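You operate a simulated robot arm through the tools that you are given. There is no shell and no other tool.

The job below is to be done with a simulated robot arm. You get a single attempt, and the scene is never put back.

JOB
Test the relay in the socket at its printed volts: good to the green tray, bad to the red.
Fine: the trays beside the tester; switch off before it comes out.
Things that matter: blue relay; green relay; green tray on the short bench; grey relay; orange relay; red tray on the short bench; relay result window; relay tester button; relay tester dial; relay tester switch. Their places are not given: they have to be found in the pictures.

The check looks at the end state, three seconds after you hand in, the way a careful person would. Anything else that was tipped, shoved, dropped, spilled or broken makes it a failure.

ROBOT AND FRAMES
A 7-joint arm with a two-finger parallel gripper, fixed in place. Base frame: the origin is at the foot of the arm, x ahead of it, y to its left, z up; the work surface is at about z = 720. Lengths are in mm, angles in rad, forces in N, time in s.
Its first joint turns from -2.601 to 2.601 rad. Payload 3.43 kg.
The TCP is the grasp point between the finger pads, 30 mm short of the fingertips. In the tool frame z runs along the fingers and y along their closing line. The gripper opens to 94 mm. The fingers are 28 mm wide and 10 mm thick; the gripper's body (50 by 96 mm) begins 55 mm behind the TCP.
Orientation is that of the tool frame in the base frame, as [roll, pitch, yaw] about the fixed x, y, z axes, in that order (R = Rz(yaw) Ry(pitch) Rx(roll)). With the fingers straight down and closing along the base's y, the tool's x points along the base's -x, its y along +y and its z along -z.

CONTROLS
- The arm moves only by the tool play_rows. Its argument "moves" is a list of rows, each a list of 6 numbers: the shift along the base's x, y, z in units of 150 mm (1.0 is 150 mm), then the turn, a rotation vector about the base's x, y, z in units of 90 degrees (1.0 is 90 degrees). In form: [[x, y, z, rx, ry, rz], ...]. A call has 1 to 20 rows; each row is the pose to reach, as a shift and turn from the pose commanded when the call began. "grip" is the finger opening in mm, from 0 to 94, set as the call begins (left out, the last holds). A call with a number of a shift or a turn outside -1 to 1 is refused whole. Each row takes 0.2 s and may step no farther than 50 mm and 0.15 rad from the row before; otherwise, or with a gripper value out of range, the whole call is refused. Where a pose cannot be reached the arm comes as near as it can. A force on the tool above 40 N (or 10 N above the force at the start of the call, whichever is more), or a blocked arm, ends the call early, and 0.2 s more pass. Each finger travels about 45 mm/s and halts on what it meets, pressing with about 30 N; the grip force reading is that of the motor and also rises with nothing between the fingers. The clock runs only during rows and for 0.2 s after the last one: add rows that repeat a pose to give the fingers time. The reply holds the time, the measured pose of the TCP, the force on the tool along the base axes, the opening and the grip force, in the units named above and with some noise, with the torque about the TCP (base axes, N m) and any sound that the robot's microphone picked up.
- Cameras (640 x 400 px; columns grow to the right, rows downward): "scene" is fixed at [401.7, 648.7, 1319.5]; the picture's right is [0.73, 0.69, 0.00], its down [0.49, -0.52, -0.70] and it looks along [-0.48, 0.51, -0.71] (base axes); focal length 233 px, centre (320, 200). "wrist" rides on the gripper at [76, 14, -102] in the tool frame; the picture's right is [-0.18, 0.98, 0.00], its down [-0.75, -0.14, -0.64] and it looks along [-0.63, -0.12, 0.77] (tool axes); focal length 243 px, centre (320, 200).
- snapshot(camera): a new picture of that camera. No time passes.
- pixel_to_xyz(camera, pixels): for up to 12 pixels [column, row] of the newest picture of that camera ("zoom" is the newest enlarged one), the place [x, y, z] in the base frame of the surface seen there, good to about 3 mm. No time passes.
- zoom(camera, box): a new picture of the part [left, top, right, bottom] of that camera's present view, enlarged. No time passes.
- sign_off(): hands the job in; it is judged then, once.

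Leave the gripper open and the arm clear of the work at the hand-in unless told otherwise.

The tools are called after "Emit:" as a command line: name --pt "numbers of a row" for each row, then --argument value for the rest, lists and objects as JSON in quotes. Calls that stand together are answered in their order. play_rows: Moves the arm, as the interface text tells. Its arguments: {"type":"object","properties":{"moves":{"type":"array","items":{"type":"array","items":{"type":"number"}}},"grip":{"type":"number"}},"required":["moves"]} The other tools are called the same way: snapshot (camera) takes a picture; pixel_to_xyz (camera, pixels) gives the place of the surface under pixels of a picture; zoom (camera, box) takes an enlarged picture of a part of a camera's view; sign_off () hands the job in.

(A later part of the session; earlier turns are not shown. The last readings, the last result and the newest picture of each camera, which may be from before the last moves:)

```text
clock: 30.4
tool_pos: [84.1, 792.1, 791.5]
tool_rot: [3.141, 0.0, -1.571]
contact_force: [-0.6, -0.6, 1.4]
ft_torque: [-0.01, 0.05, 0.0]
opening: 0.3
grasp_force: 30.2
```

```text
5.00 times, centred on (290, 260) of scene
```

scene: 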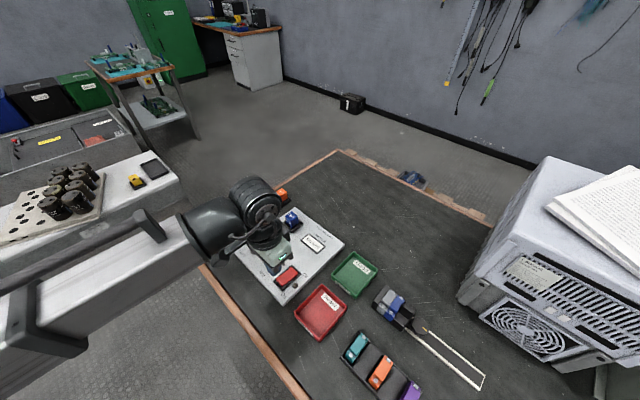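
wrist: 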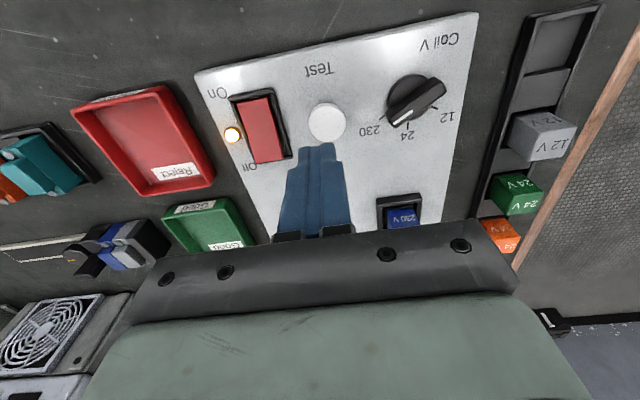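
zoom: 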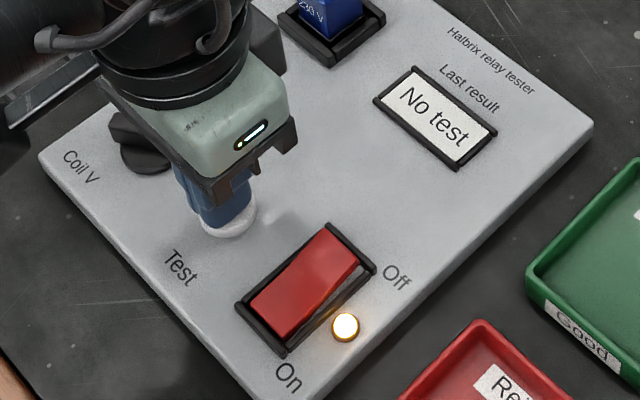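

There's only about 1 N so far and no click, and the window still reads "No test". I'll press further in small steps.

Emit:
play_rows --pt "0 0 -0.015 0 0 0" --pt "0 0 -0.03 0 0 0" --pt "0 0 -0.045 0 0 0" --pt "0 0 -0.045 0 0 0"

Emit:
zoom --camera "scene" --box '[240, 220, 340, 300]'

```text
clock: 31.4
tool_pos: [84.4, 793.0, 785.3]
tool_rot: [3.141, -0.001, -1.572]
contact_force: [0.4, -1.9, 4.2]
ft_torque: [-0.05, -0.01, 0.0]
opening: 0.4
grasp_force: 30.0
heard: click
```

```text
5.00 times, centred on (290, 260) of scene
```

zoom: 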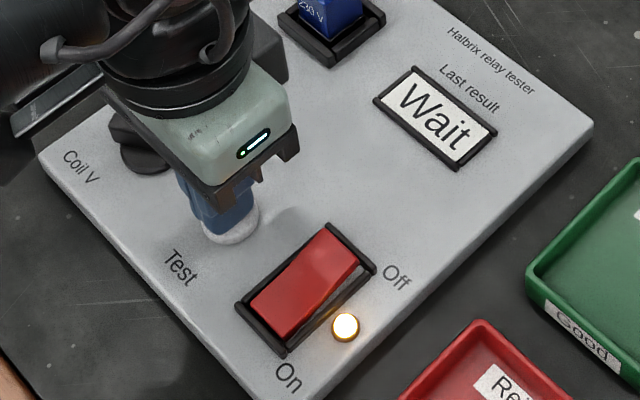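

A click was heard and the window now shows "Wait". I'll stay here for a couple of seconds while the test runs.

Emit:
play_rows --pt "0 0 0 0 0 0" --pt "0 0 0 0 0 0" --pt "0 0 0 0 0 0" --pt "0 0 0 0 0 0" --pt "0 0 0 0 0 0" --pt "0 0 0 0 0 0" --pt "0 0 0 0 0 0" --pt "0 0 0 0 0 0" --pt "0 0 0 0 0 0" --pt "0 0 0 0 0 0"

Emit:
zoom --camera "scene" --box '[240, 220, 340, 300]'

```text
clock: 33.6
tool_pos: [84.1, 793.1, 786.2]
tool_rot: [3.14, 0.001, -1.571]
contact_force: [0.8, -1.0, 3.4]
ft_torque: [-0.01, 0.01, 0.0]
opening: 0.0
grasp_force: 29.9
```

```text
5.00 times, centred on (290, 260) of scene
```

zoom: 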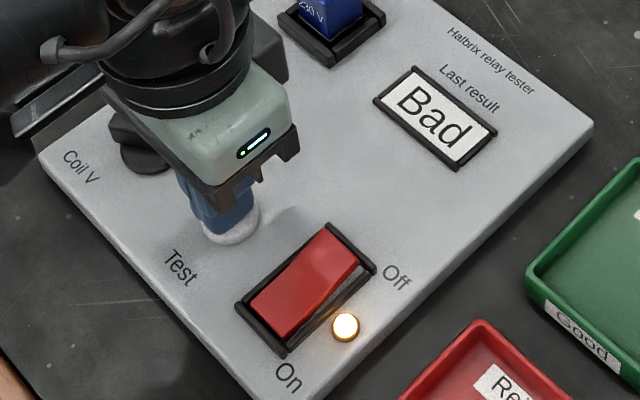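

The window reads "Bad", so the blue relay goes to the red Reject tray. First I'll switch off: lift and move over the Off end of the rocker at about (142.5, 828).

Emit:
play_rows --pt "0 0 0.2 0 0 0" --pt "0 0 0.43 0 0 0" --pt "0.2 0.12 0.43 0 0 0" --pt "0.389 0.235 0.43 0 0 0" --pt "0.389 0.235 0.43 0 0 0"

Emit:
snapshot --camera "wrist"

Emit:
zoom --camera "scene" --box '[235, 210, 345, 310]'

```text
clock: 34.8
tool_pos: [143.5, 827.6, 849.7]
tool_rot: [3.141, 0.001, -1.571]
contact_force: [0.4, -0.6, -0.1]
ft_torque: [-0.01, 0.02, -0.07]
opening: 0.0
grasp_force: 29.5
```

```text
taken
```

wrist: 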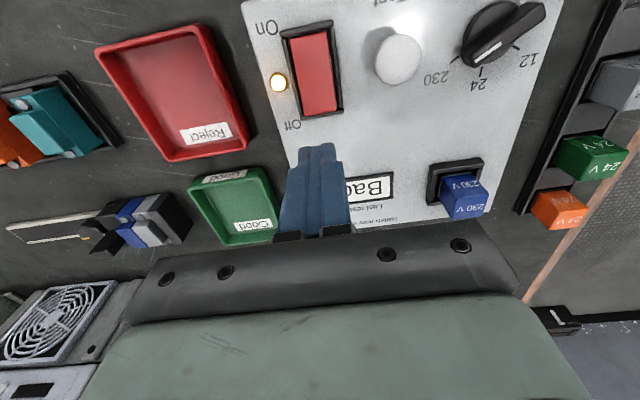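

```text
4.00 times, centred on (290, 260) of scene
```

zoom: 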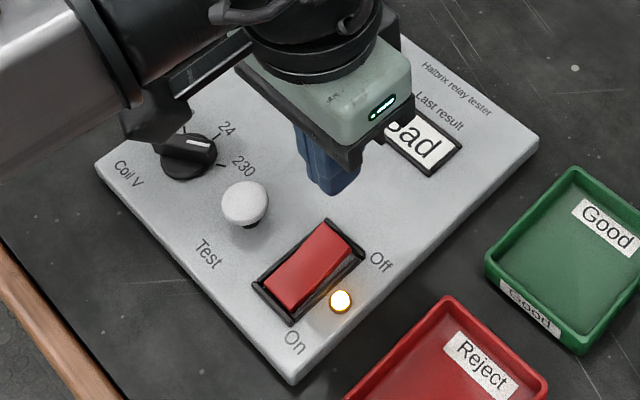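

The result still reads "Bad" with the dial on 230. I'll check where the raised Off end is before pressing.

Emit:
pixel_to_xyz --camera "wrist" --pixels '[[320, 108], [306, 110], [335, 106], [318, 100], [322, 113], [315, 60], [314, 36], [278, 82], [322, 117]]'

```text
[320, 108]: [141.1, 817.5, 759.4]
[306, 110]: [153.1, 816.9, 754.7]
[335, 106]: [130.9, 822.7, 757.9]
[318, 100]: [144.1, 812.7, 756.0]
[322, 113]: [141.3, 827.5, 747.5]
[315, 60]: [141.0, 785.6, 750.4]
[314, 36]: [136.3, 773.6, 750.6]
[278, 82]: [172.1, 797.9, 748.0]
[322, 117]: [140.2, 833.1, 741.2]
```

The Off end is raised at about y 822, z 759. I'll press down there as before.

Emit:
play_rows --pt "0 -0.01 -0.2 0 0 0" --pt "0 -0.01 -0.36 0 0 0" --pt "0 -0.01 -0.4 0 0 0" --pt "0 -0.01 -0.43 0 0 0" --pt "0 -0.01 -0.455 0 0 0" --pt "0 -0.01 -0.467 0 0 0" --pt "0 -0.01 -0.476 0 0 0"

Emit:
zoom --camera "scene" --box '[235, 210, 345, 310]'

```text
clock: 36.4
tool_pos: [142.8, 827.7, 778.8]
tool_rot: [-3.141, 0.002, -1.572]
contact_force: [0.9, 1.2, 20.4]
ft_torque: [-0.22, 0.04, 0.12]
opening: 0.1
grasp_force: 30.1
heard: click
```

```text
4.00 times, centred on (290, 260) of scene
```

zoom: 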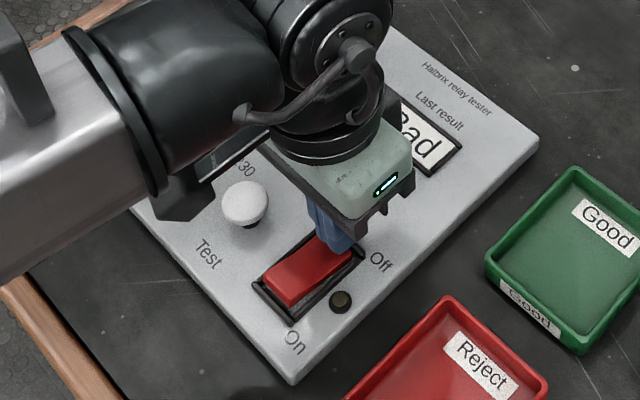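

A click was heard and the lamp is dark, so the switch is off. I'll lift clear and move over the blue relay with the gripper opening.

Emit:
play_rows --pt "0 0 0.25 0 0 0" --pt "0 0 0.5 0 0 0" --pt "0 0 0.7 0 0 0" --pt "-0.2 0.16 0.7 0 0 0" --pt "-0.4 0.33 0.7 0 0 0" --pt "-0.6 0.49 0.7 0 0 0" --pt "-0.807 0.657 0.7 0 0 0" --pt "-0.807 0.657 0.7 0 0 0" --grip 60

Emit:
snapshot --camera "wrist"

Emit:
zoom --camera "scene" --box '[220, 180, 345, 310]'

```text
clock: 38.2
tool_pos: [24.2, 925.6, 884.4]
tool_rot: [-3.141, -0.001, -1.572]
contact_force: [0.4, -0.7, -0.3]
ft_torque: [-0.01, 0.05, 0.03]
opening: 60.0
grasp_force: 0.1
```

```text
taken
```

wrist: 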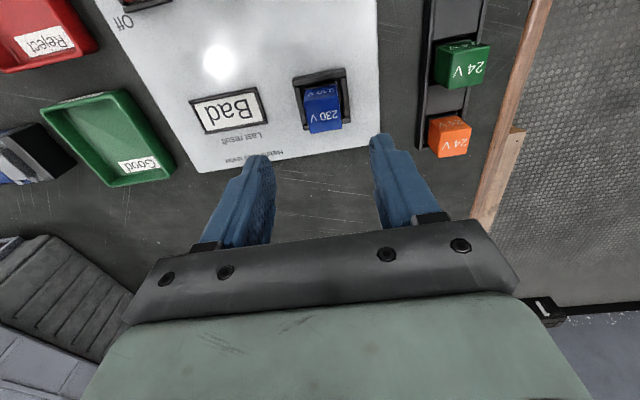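

```text
3.08 times, centred on (282, 245) of scene
```

zoom: 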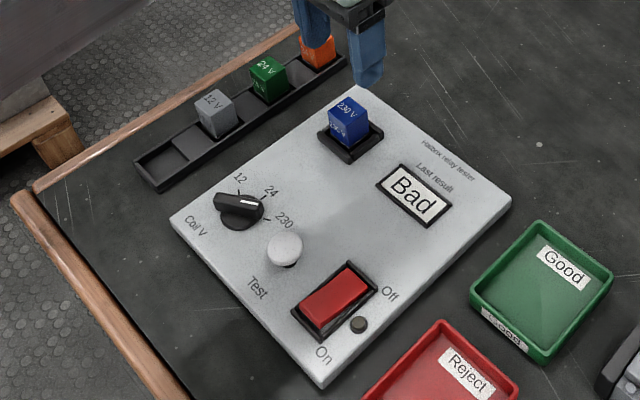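

The switch is off with the lamp dark, the dial is on 230, and the result is Bad. I'll zoom the wrist view on the blue relay to measure the grasp centre.

Emit:
zoom --camera "wrist" --box '[280, 60, 370, 150]'

```text
4.44 times, centred on (325, 105) of wrist
```

zoom: 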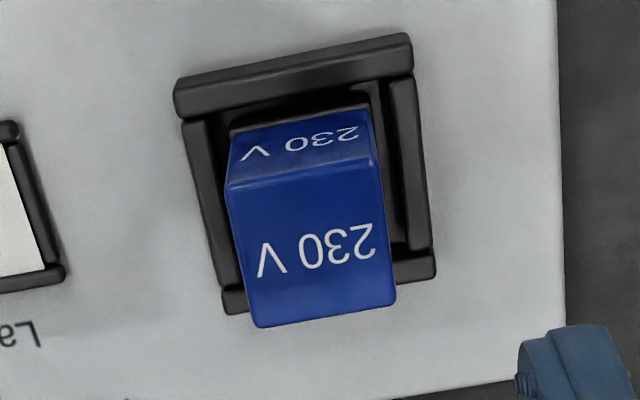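

Emit:
pixel_to_xyz --camera "zoom" --pixels '[[235, 190], [375, 170], [390, 300], [262, 320], [310, 240], [195, 100], [400, 55], [232, 150], [368, 120], [430, 265], [230, 295], [300, 110]]'

```text
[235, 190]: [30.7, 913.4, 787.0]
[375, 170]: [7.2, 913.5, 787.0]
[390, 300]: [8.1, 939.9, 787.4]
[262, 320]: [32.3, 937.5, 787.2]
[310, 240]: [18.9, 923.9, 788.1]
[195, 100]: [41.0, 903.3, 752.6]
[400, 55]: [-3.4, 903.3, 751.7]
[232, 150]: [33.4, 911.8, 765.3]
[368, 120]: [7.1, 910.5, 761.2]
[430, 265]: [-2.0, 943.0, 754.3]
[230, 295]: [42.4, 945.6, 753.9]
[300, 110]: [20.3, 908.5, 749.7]
```

The relay's centre is about (19.6, 925.5) and its top is z≈787. The socket rim top is about 753. I'll descend so the fingertips stop at z≈758, either side in x.

Emit:
play_rows --pt "-0.013 0.003 -0.2 0 0 0" --pt "-0.013 0.003 -0.4 0 0 0" --pt "-0.013 0.003 -0.55 0 0 0" --pt "-0.013 0.003 -0.637 0 0 0" --pt "-0.013 0.003 -0.637 0 0 0"

Emit:
snapshot --camera "wrist"

Emit:
zoom --camera "scene" --box '[250, 180, 330, 250]'

```text
clock: 39.4
tool_pos: [19.1, 925.8, 786.9]
tool_rot: [-3.14, -0.002, -1.573]
contact_force: [0.5, -0.1, -0.1]
ft_torque: [-0.03, 0.0, 0.02]
opening: 60.2
grasp_force: 0.1
```

```text
taken
```

wrist: 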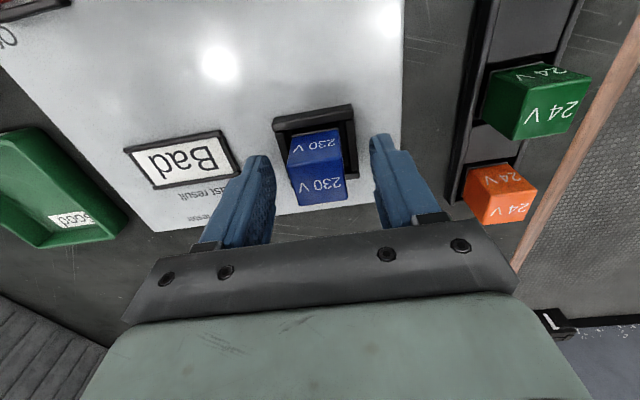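

```text
5.71 times, centred on (290, 215) of scene
```

zoom: 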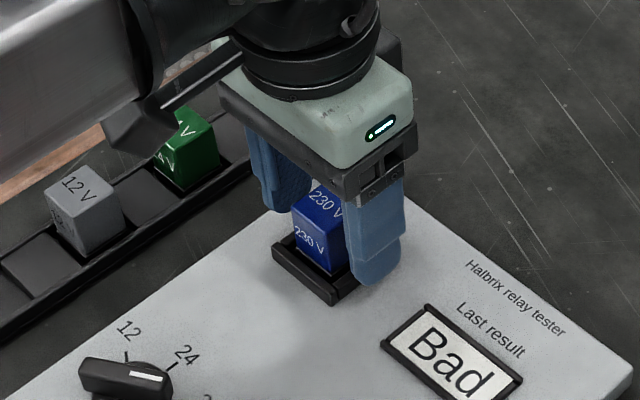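

The relay is centred between the fingers, with no contact. I'll close on it.

Emit:
play_rows --pt "0 0 0 0 0 0" --pt "0 0 0 0 0 0" --pt "0 0 0 0 0 0" --pt "0 0 0 0 0 0" --grip 15

```text
clock: 40.4
tool_pos: [19.0, 926.2, 788.3]
tool_rot: [3.141, 0.0, -1.571]
contact_force: [0.4, -0.5, -0.2]
ft_torque: [0.0, 0.0, 0.01]
opening: 33.6
grasp_force: 30.3
```

The fingers halted at 33.6 mm, wider than the ~26 mm I measured for the relay. I'll look closely before pulling.

Emit:
zoom --camera "wrist" --box '[250, 80, 400, 220]'

Emit:
zoom --camera "scene" --box '[265, 190, 315, 240]'

```text
2.86 times, centred on (325, 150) of wrist
```

zoom: 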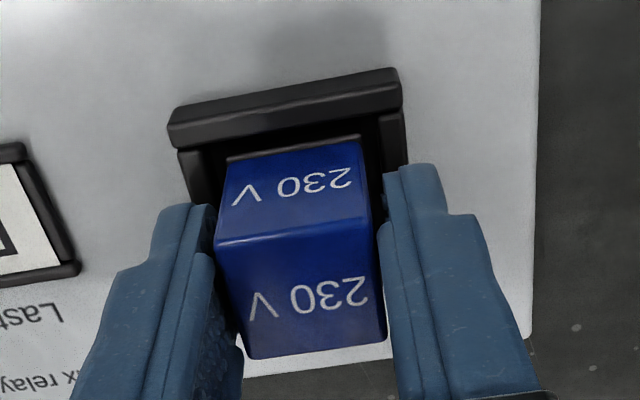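

```text
8.00 times, centred on (290, 215) of scene
```

zoom: 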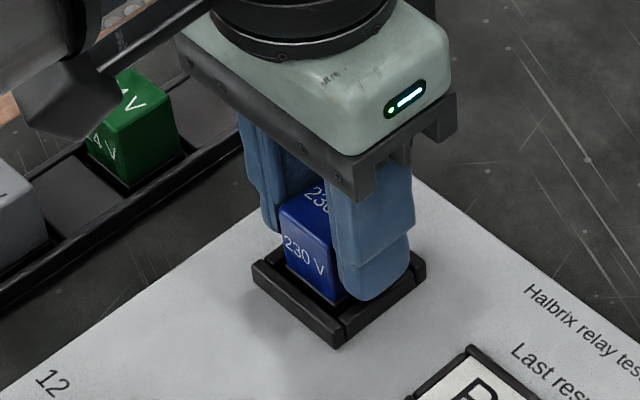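

Emit:
zoom --camera "wrist" --box '[295, 120, 350, 175]'

Emit:
zoom --camera "wrist" --box '[310, 130, 400, 220]'

Emit:
zoom --camera "wrist" --box '[270, 140, 345, 215]'

Emit:
zoom --camera "scene" --box '[278, 205, 306, 233]'

```text
7.27 times, centred on (322, 148) of wrist
```

zoom: 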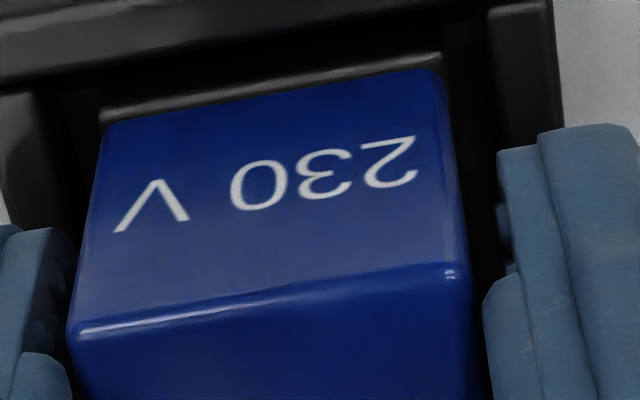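

```text
4.44 times, centred on (355, 175) of wrist
```

zoom: 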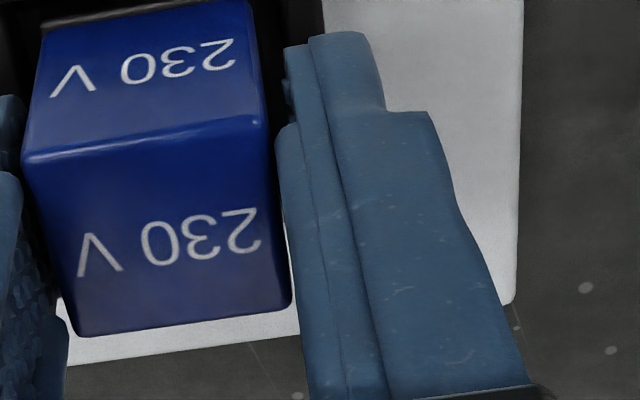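

```text
5.33 times, centred on (308, 178) of wrist
```

zoom: 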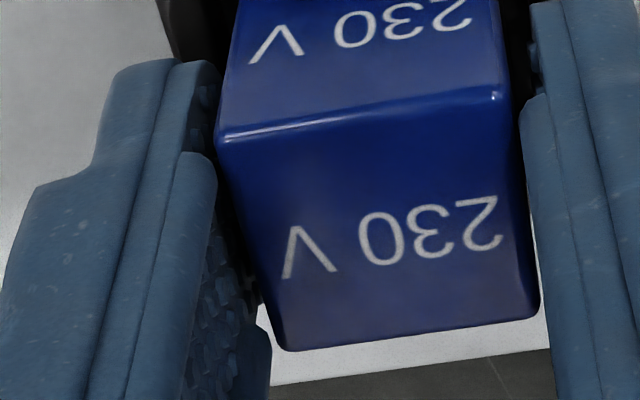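

```text
14.29 times, centred on (292, 219) of scene
```

zoom: 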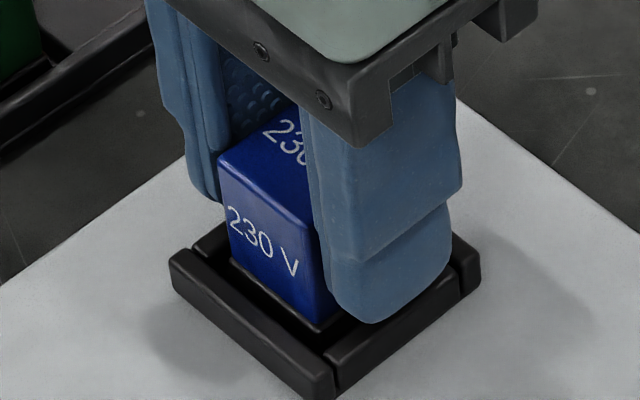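

There are visible gaps on both sides, so the fingers are catching on something, likely the socket rim, and not the relay. I'll open, rise 7 mm and close again.

Emit:
play_rows --pt "0 0 0 0 0 0" --pt "0 0 0 0 0 0" --pt "0 0 0.03 0 0 0" --pt "0 0 0.047 0 0 0" --pt "0 0 0.047 0 0 0" --grip 56

Emit:
play_rows --pt "0 0 0 0 0 0" --pt "0 0 0 0 0 0" --pt "0 0 0 0 0 0" --pt "0 0 0 0 0 0" --pt "0 0 0 0 0 0" --grip 15

Emit:
zoom --camera "wrist" --box '[250, 80, 400, 220]'

Emit:
zoom --camera "scene" --box '[278, 205, 306, 233]'

```text
clock: 41.6
tool_pos: [19.5, 925.8, 794.2]
tool_rot: [-3.141, -0.001, -1.57]
contact_force: [0.5, 0.1, 0.1]
ft_torque: [-0.01, 0.02, 0.0]
opening: 56.0
grasp_force: 0.0
```

```text
clock: 42.8
tool_pos: [20.3, 926.7, 794.0]
tool_rot: [3.141, 0.001, -1.569]
contact_force: [0.5, -0.5, 0.8]
ft_torque: [0.0, 0.02, -0.02]
opening: 28.8
grasp_force: 29.6
```

```text
2.86 times, centred on (325, 150) of wrist
```

zoom: 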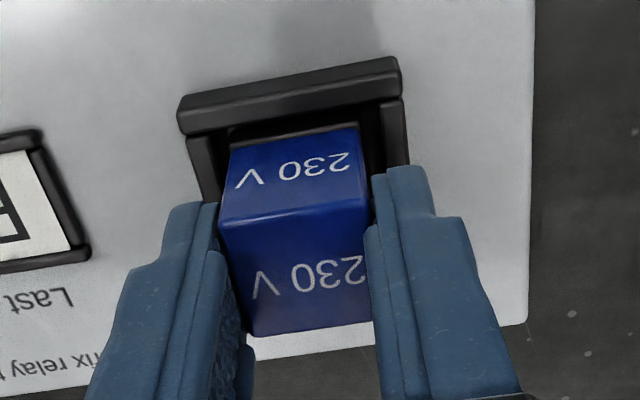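

```text
14.29 times, centred on (292, 219) of scene
```

zoom: 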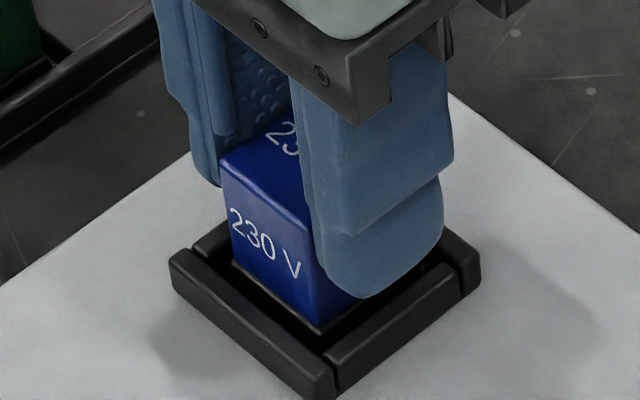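

The opening is now 28.8, with both fingers on the relay and no side load. I'll pull it slowly straight up.

Emit:
play_rows --pt "0 0 0.02 0 0 0" --pt "0 0 0.05 0 0 0" --pt "0 0 0.09 0 0 0" --pt "0 0 0.15 0 0 0" --pt "0 0 0.22 0 0 0" --pt "0 0 0.3 0 0 0"

Emit:
zoom --camera "scene" --box '[260, 185, 320, 240]'

```text
clock: 44.2
tool_pos: [21.0, 925.0, 839.7]
tool_rot: [3.139, 0.0, -1.571]
contact_force: [-0.1, -0.3, -1.0]
ft_torque: [0.0, 0.0, 0.0]
opening: 15.0
grasp_force: 0.0
```

```text
7.27 times, centred on (290, 212) of scene
```

zoom: 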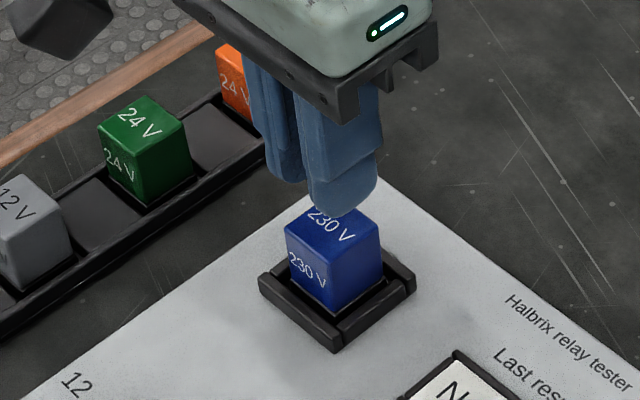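

The fingers slipped off the top and the relay is still in its socket. The window may also have changed, so I'll look.

Emit:
zoom --camera "scene" --box '[220, 180, 360, 310]'

Emit:
zoom --camera "scene" --box '[270, 195, 310, 240]'

Emit:
pixel_to_xyz --camera "zoom" --pixels '[[280, 185], [333, 175], [384, 183], [335, 212], [330, 285], [290, 240], [390, 240], [345, 335], [250, 265], [430, 250], [300, 270], [350, 200]]'

Emit:
snapshot --camera "wrist"

```text
3.08 times, centred on (290, 245) of scene
```

zoom: 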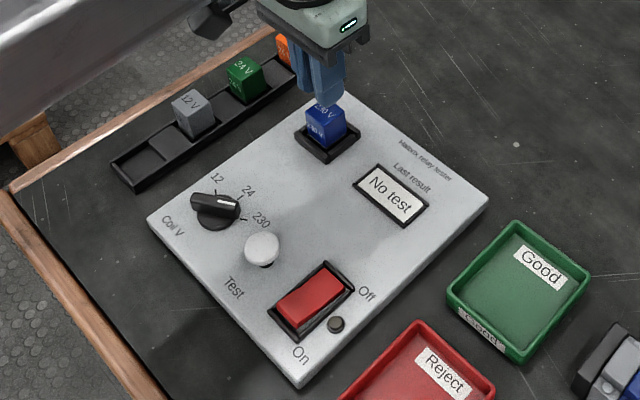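

```text
8.89 times, centred on (290, 218) of scene
```

zoom: 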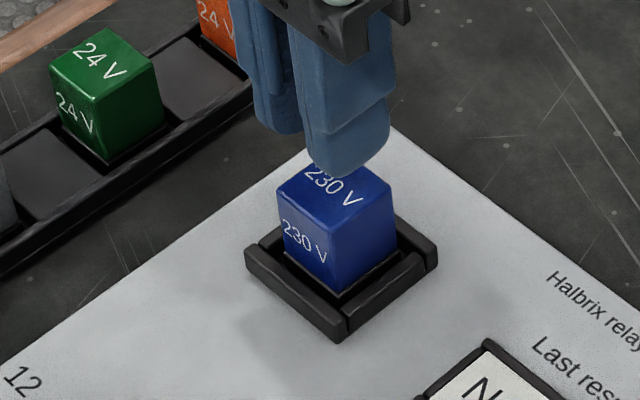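

```text
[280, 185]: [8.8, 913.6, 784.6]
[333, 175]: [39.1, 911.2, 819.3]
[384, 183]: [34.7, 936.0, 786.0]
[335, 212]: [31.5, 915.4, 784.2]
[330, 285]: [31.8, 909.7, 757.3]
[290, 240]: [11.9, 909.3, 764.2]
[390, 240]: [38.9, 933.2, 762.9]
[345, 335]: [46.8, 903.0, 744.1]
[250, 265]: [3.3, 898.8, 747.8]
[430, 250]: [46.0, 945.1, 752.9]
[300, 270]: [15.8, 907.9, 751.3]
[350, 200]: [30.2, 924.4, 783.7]
```

```text
taken
```

wrist: 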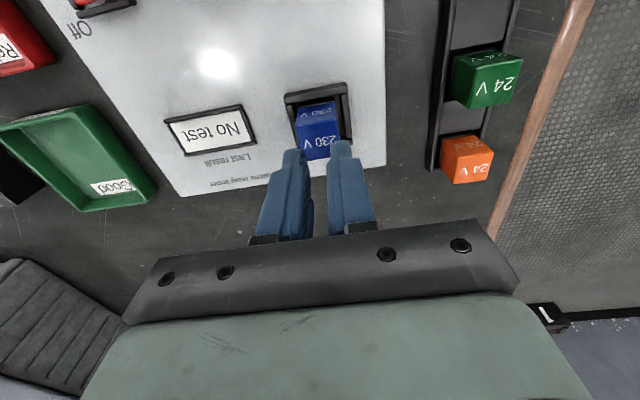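

The window now says "No test", probably because the relay was partly unseated while I tugged. The valid result at 230 V was Bad. The relay is still upright in the socket. I'll reopen, go a bit lower than the last grip at TCP z≈791, and regrip.

Emit:
play_rows --pt "0 0 0 0 0 0" --pt "0 0 0 0 0 0" --pt "0 0 0 0 0 0" --pt "0 0 -0.12 0 0 0" --pt "0 0 -0.24 0 0 0" --pt "0 0 -0.326 0 0 0" --pt "0 0 -0.326 0 0 0" --grip 56

Emit:
play_rows --pt "0 0 0 0 0 0" --pt "0 0 0 0 0 0" --pt "0 0 0 0 0 0" --pt "0 0 0 0 0 0" --pt "0 0 0 0 0 0" --grip 0

Emit:
zoom --camera "wrist" --box '[250, 80, 400, 220]'

Emit:
zoom --camera "scene" --box '[278, 205, 306, 233]'

```text
clock: 45.8
tool_pos: [19.5, 926.6, 792.3]
tool_rot: [3.14, 0.002, -1.571]
contact_force: [0.2, 0.4, -0.8]
ft_torque: [-0.02, 0.02, -0.02]
opening: 55.9
grasp_force: 0.1
```

```text
clock: 47.0
tool_pos: [19.8, 927.8, 792.2]
tool_rot: [-3.14, 0.001, -1.57]
contact_force: [0.0, 0.4, 0.5]
ft_torque: [0.0, 0.03, -0.03]
opening: 29.0
grasp_force: 30.6
```

```text
2.86 times, centred on (325, 150) of wrist
```

zoom: 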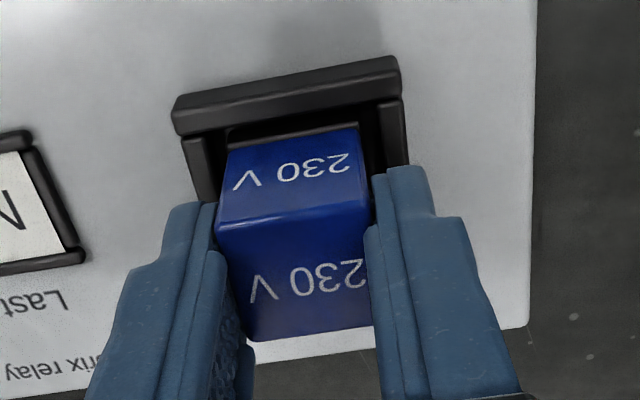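

```text
14.29 times, centred on (292, 219) of scene
```

zoom: 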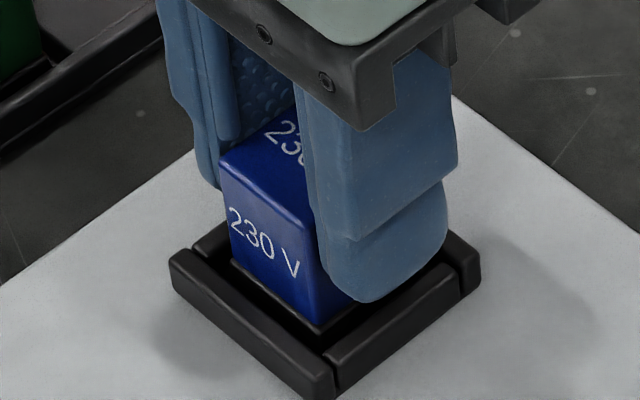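

The fingers grip at 29.0 mm. I'll pull up in small steps and watch the force.

Emit:
play_rows --pt "0 0 0.005 0 0 0" --pt "0 0 0.01 0 0 0" --pt "0 0 0.015 0 0 0" --pt "0 0 0.02 0 0 0"

Emit:
zoom --camera "wrist" --box '[250, 80, 400, 220]'

```text
clock: 48.0
tool_pos: [20.5, 926.5, 793.6]
tool_rot: [3.142, 0.001, -1.573]
contact_force: [0.6, 0.0, 0.3]
ft_torque: [-0.01, 0.0, 0.04]
opening: 28.8
grasp_force: 30.5
```

```text
2.86 times, centred on (325, 150) of wrist
```

zoom: 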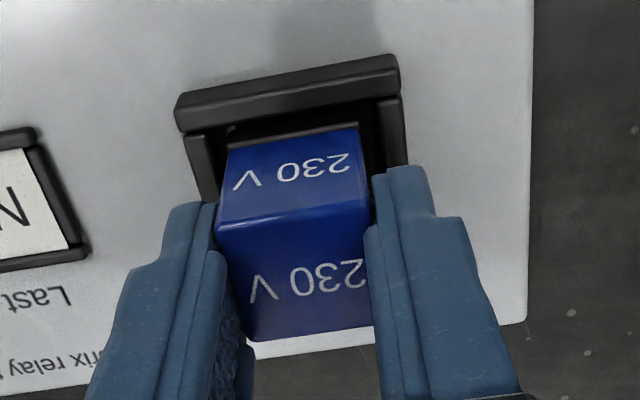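

There's almost no resistance, and the relay stays fixed relative to the fingers while the socket recedes. It's coming up with the gripper, so I'll continue slowly.

Emit:
play_rows --pt "0 0 0.007 0 0 0" --pt "0 0 0.014 0 0 0" --pt "0 0 0.021 0 0 0" --pt "0 0 0.028 0 0 0"

Emit:
zoom --camera "wrist" --box '[250, 80, 400, 220]'

Emit:
zoom --camera "scene" --box '[278, 205, 306, 233]'

```text
clock: 49.0
tool_pos: [20.4, 926.3, 797.4]
tool_rot: [-3.141, 0.0, -1.571]
contact_force: [0.3, 0.6, -0.4]
ft_torque: [-0.03, -0.01, 0.02]
opening: 29.0
grasp_force: 30.0
```

```text
2.86 times, centred on (325, 150) of wrist
```

zoom: 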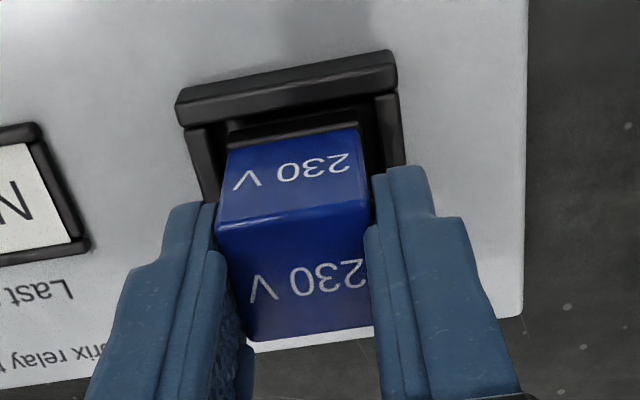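

```text
14.29 times, centred on (292, 219) of scene
```

zoom: 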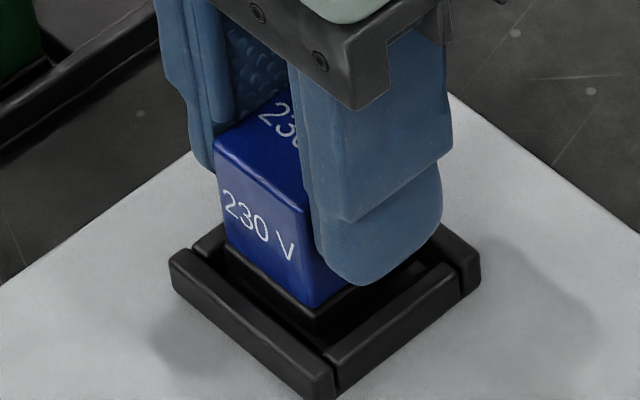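

The relay is rising, and its black base now shows below the blue body. I'll keep going gently.

Emit:
play_rows --pt "0 0 0.008 0 0 0" --pt "0 0 0.016 0 0 0" --pt "0 0 0.024 0 0 0" --pt "0 0 0.032 0 0 0" --pt "0 0 0.04 0 0 0"

Emit:
zoom --camera "wrist" --box '[250, 80, 400, 220]'

Emit:
zoom --camera "scene" --box '[278, 205, 306, 233]'

```text
clock: 50.2
tool_pos: [19.4, 925.8, 804.6]
tool_rot: [3.142, -0.001, -1.572]
contact_force: [0.3, 0.5, -0.3]
ft_torque: [-0.01, -0.01, -0.02]
opening: 28.9
grasp_force: 30.0
```

```text
2.86 times, centred on (325, 150) of wrist
```

zoom: 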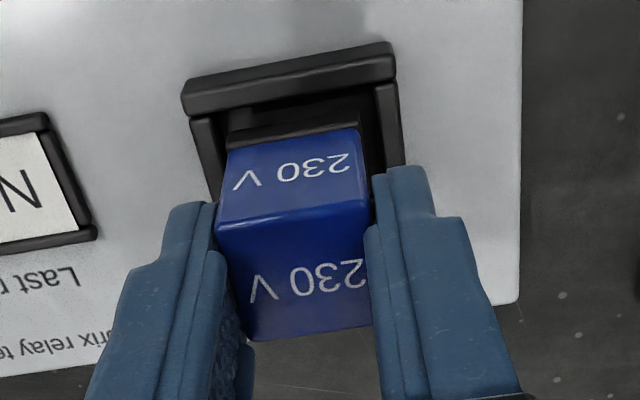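

```text
14.29 times, centred on (292, 219) of scene
```

zoom: 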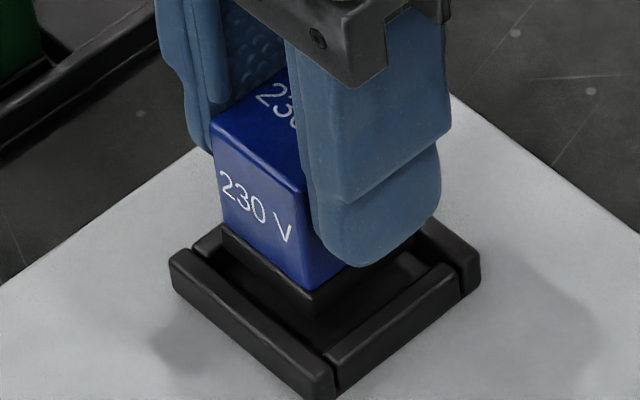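

It's still held firmly. I'll raise it another 12 mm to clear the socket.

Emit:
play_rows --pt "0 0 0.01 0 0 0" --pt "0 0 0.02 0 0 0" --pt "0 0 0.03 0 0 0" --pt "0 0 0.042 0 0 0" --pt "0 0 0.054 0 0 0" --pt "0 0 0.066 0 0 0" --pt "0 0 0.08 0 0 0"

Emit:
zoom --camera "wrist" --box '[250, 80, 400, 220]'

Emit:
zoom --camera "scene" --box '[273, 195, 309, 233]'

```text
clock: 51.8
tool_pos: [18.6, 925.6, 817.6]
tool_rot: [-3.141, 0.001, -1.57]
contact_force: [-0.3, 0.6, -1.1]
ft_torque: [0.0, -0.01, -0.01]
opening: 28.7
grasp_force: 29.7
```

```text
2.86 times, centred on (325, 150) of wrist
```

zoom: 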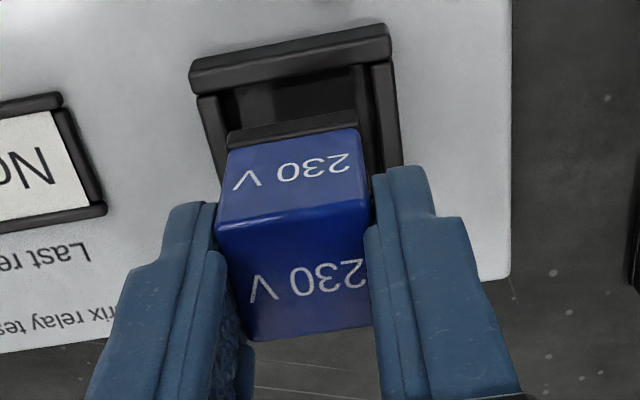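

```text
10.53 times, centred on (291, 214) of scene
```

zoom: 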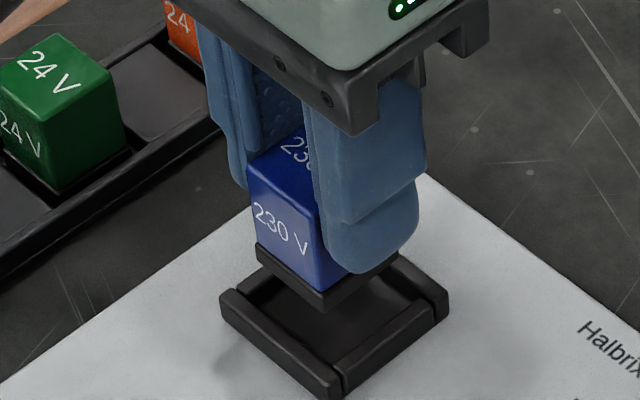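

The relay is fully out of the socket and gripped at 28.7 mm. I'll raise it higher, then carry it smoothly toward the red tray.

Emit:
play_rows --pt "0 0 0.08 0 0 0" --pt "0 0 0.2 0 0 0" --pt "0 0 0.32 0 0 0" --pt "0 0 0.4 0 0 0" --pt "0.08 -0.05 0.42 0 0 0" --pt "0.2 -0.12 0.42 0 0 0" --pt "0.34 -0.2 0.42 0 0 0" --pt "0.48 -0.28 0.42 0 0 0" --pt "0.62 -0.36 0.42 0 0 0" --pt "0.74 -0.43 0.42 0 0 0" --pt "0.8 -0.46 0.42 0 0 0" --pt "0.8 -0.46 0.42 0 0 0"

Emit:
snapshot --camera "wrist"

Emit:
snapshot --camera "scene"

```text
clock: 54.4
tool_pos: [139.8, 858.4, 877.8]
tool_rot: [3.141, 0.0, -1.572]
contact_force: [-0.3, 0.0, -0.8]
ft_torque: [0.0, -0.01, 0.01]
opening: 29.1
grasp_force: 31.1
```

```text
taken
```

wrist: 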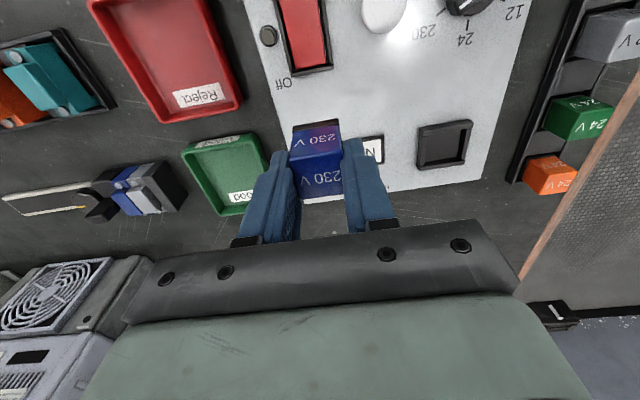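

```text
taken
```

scene: 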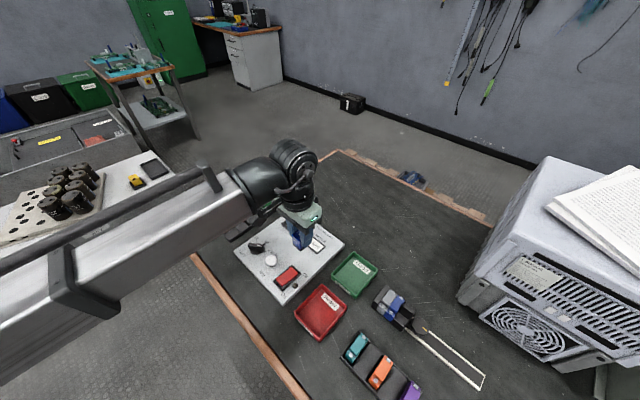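

The relay is held and clear above the panel. I'll measure the red tray's rim and floor in a scene zoom.

Emit:
zoom --camera "scene" --box '[288, 275, 358, 345]'

```text
5.71 times, centred on (323, 310) of scene
```

zoom: 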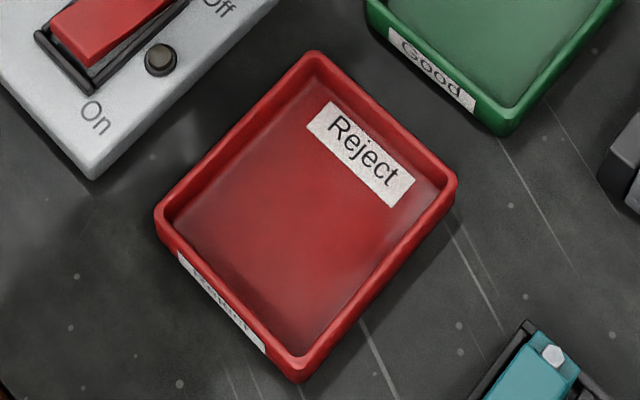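

Emit:
pixel_to_xyz --camera "zoom" --pixels '[[315, 58], [450, 180], [300, 365], [163, 212], [300, 210], [260, 230], [330, 250], [360, 155], [270, 280], [320, 90], [420, 190], [290, 340]]'

```text
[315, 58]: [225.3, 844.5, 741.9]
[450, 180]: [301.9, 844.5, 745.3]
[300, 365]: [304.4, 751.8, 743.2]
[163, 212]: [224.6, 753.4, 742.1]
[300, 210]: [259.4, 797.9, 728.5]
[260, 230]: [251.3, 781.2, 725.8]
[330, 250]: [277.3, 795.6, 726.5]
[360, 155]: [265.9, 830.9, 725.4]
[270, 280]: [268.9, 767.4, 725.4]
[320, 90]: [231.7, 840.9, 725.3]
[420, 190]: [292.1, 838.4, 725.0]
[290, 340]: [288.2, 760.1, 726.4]
```

The red tray's centre is about (264, 798), with the rim at z≈743 and the floor at about 726. I'll move the relay above it.

Emit:
play_rows --pt "0.08 -0.04 0 0 0 0" --pt "0.2 -0.1 0 0 0 0" --pt "0.34 -0.17 0 0 0 0" --pt "0.48 -0.24 0 0 0 0" --pt "0.62 -0.31 0 0 0 0" --pt "0.74 -0.37 0 0 0 0" --pt "0.826 -0.41 0 0 0 0" --pt "0.826 -0.41 0 0 0 0"

Emit:
snapshot --camera "wrist"

Emit:
snapshot --camera "scene"

```text
clock: 56.2
tool_pos: [263.5, 796.3, 879.9]
tool_rot: [3.14, -0.001, -1.571]
contact_force: [0.1, -0.4, -0.9]
ft_torque: [-0.04, 0.01, 0.0]
opening: 28.7
grasp_force: 29.9
```

```text
taken
```

wrist: 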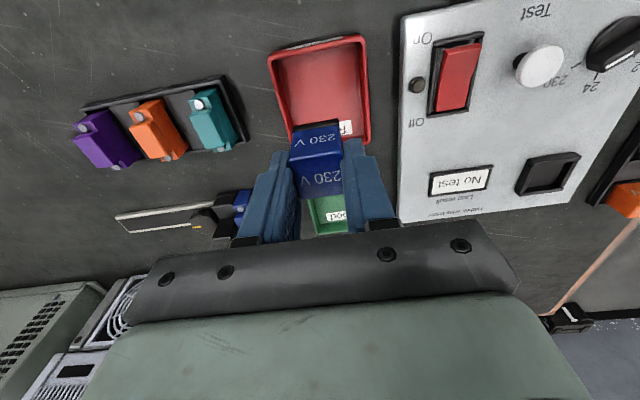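

```text
taken
```

scene: 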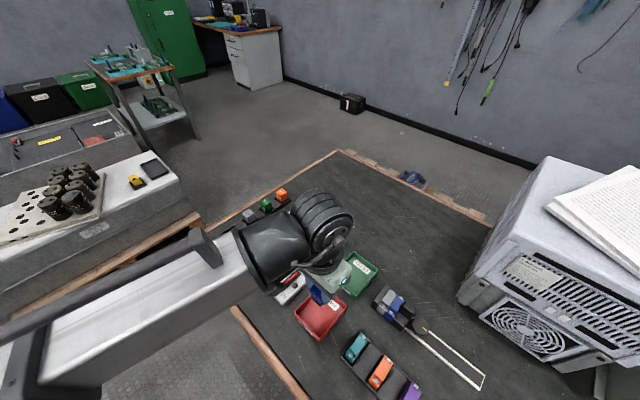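

The relay is above the tray. I'll zoom in to measure the relay's bottom height relative to the TCP.

Emit:
zoom --camera "scene" --box '[295, 265, 355, 325]'

```text
6.67 times, centred on (325, 295) of scene
```

zoom: 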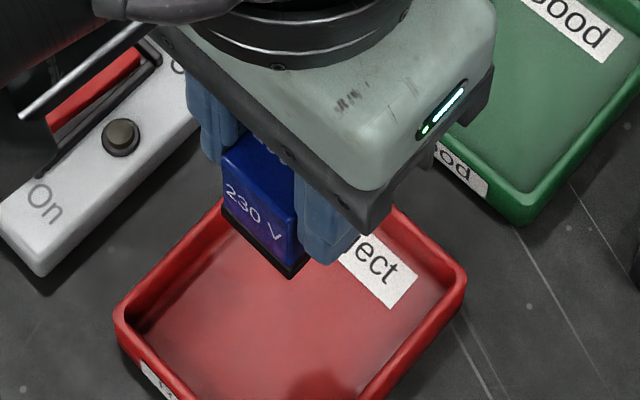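

Emit:
pixel_to_xyz --camera "zoom" --pixels '[[292, 272], [288, 262], [230, 214], [262, 245], [245, 180], [280, 245], [225, 205]]'

```text
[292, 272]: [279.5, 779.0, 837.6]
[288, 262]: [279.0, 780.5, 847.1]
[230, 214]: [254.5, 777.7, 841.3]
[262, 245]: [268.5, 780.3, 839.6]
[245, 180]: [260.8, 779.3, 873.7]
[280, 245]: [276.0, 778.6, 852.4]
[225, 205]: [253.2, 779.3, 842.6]
```

The relay's bottom is about 43 mm below the TCP, so it should touch the floor at TCP z≈769. I'll descend to about 775 first.

Emit:
play_rows --pt "0 0 -0.12 0 0 0" --pt "0 0 -0.26 0 0 0" --pt "0 0 -0.4 0 0 0" --pt "0 0 -0.52 0 0 0" --pt "0 0 -0.62 0 0 0" --pt "0 0 -0.67 0 0 0" --pt "0 0 -0.69 0 0 0"

Emit:
zoom --camera "scene" --box '[290, 270, 360, 340]'

Emit:
snapshot --camera "wrist"

```text
clock: 57.8
tool_pos: [264.2, 795.5, 775.7]
tool_rot: [-3.14, 0.001, -1.569]
contact_force: [1.1, -0.1, -1.0]
ft_torque: [0.02, 0.0, 0.02]
opening: 28.8
grasp_force: 29.3
```

```text
5.71 times, centred on (325, 305) of scene
```

zoom: 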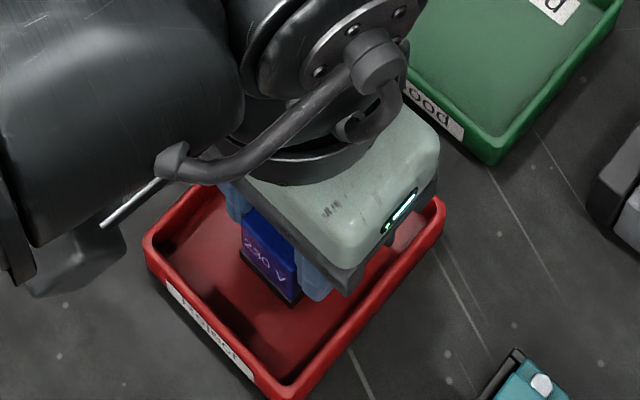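

```text
taken
```

wrist: 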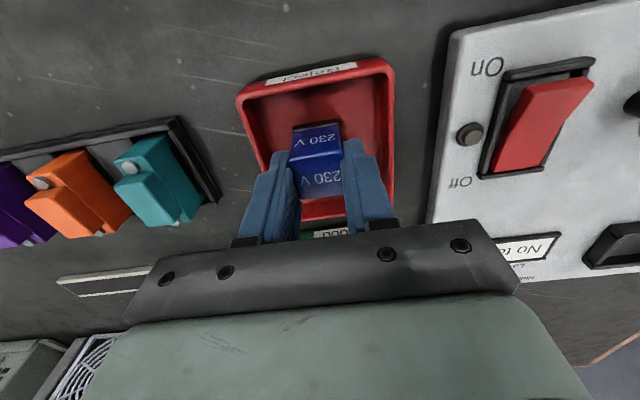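

The relay is inside the tray, just above the floor. I'll lower it in 1.2 mm steps until I feel contact.

Emit:
play_rows --pt "0 0 -0.008 0 0 0" --pt "0 0 -0.016 0 0 0" --pt "0 0 -0.024 0 0 0" --pt "0 0 -0.032 0 0 0"

```text
clock: 58.8
tool_pos: [263.6, 794.3, 771.8]
tool_rot: [-3.141, 0.002, -1.571]
contact_force: [-2.4, -0.8, 21.3]
ft_torque: [-0.05, 0.09, 0.04]
opening: 29.5
grasp_force: 30.0
```

Contact at about 21 N, so the relay is on the tray floor. I'll ease up slightly, then open gently to 40 mm.

Emit:
play_rows --pt "0 0 0.008 0 0 0" --pt "0 0 0.008 0 0 0"

Emit:
play_rows --pt "0 0 0 0 0 0" --pt "0 0 0 0 0 0" --pt "0 0 0 0 0 0" --grip 41

Emit:
snapshot --camera "wrist"

Emit:
zoom --camera "scene" --box '[290, 270, 360, 340]'

```text
clock: 59.4
tool_pos: [263.4, 796.6, 772.5]
tool_rot: [-3.14, 0.002, -1.571]
contact_force: [-3.6, -2.4, 10.3]
ft_torque: [-0.04, 0.09, 0.0]
opening: 29.3
grasp_force: 29.5
```

```text
clock: 60.2
tool_pos: [262.8, 795.6, 770.9]
tool_rot: [-3.141, 0.0, -1.57]
contact_force: [0.3, -0.2, 0.4]
ft_torque: [0.01, 0.02, -0.05]
opening: 40.8
grasp_force: 0.0
```

```text
taken
```

wrist: 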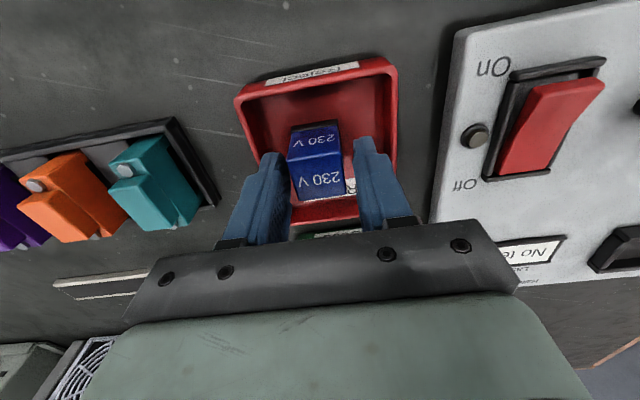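

```text
5.71 times, centred on (325, 305) of scene
```

zoom: 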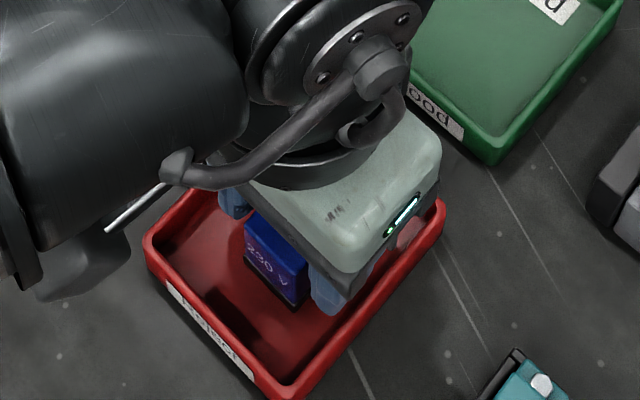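

The relay stands upright in the red tray and the fingers are clear of it. I'll lift straight up.

Emit:
play_rows --pt "0 0 0.06 0 0 0" --pt "0 0 0.15 0 0 0" --pt "0 0 0.3 0 0 0" --pt "0 0 0.5 0 0 0" --pt "0 0 0.7 0 0 0" --pt "0 0 0.9 0 0 0" --pt "0 0 1.0 0 0 0" --pt "0 0 1.0 0 0 0"

Emit:
snapshot --camera "wrist"

Emit:
snapshot --camera "scene"

```text
clock: 62.0
tool_pos: [265.3, 796.4, 922.8]
tool_rot: [-3.141, 0.001, -1.57]
contact_force: [1.3, -0.3, -0.2]
ft_torque: [-0.01, -0.01, 0.03]
opening: 41.2
grasp_force: 0.1
```

```text
taken
```

wrist: 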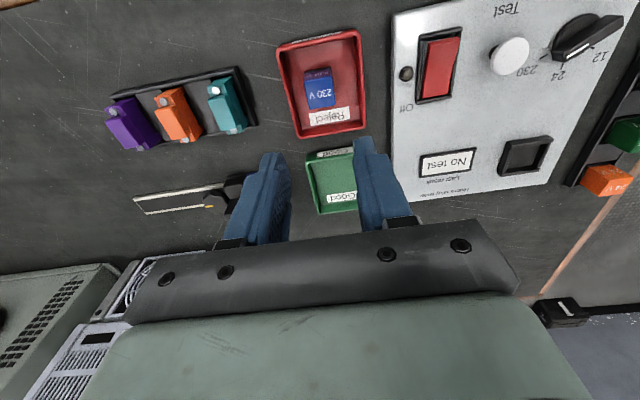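

```text
taken
```

scene: 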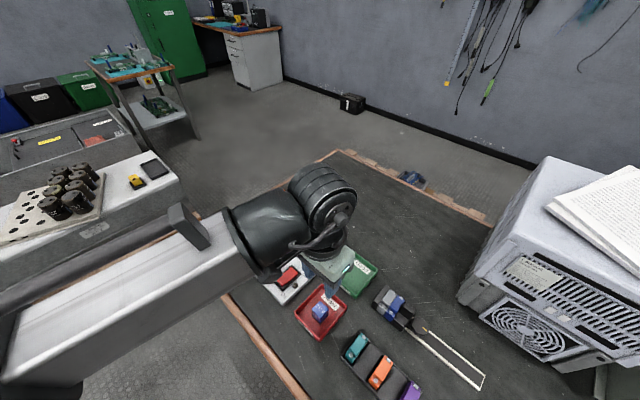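

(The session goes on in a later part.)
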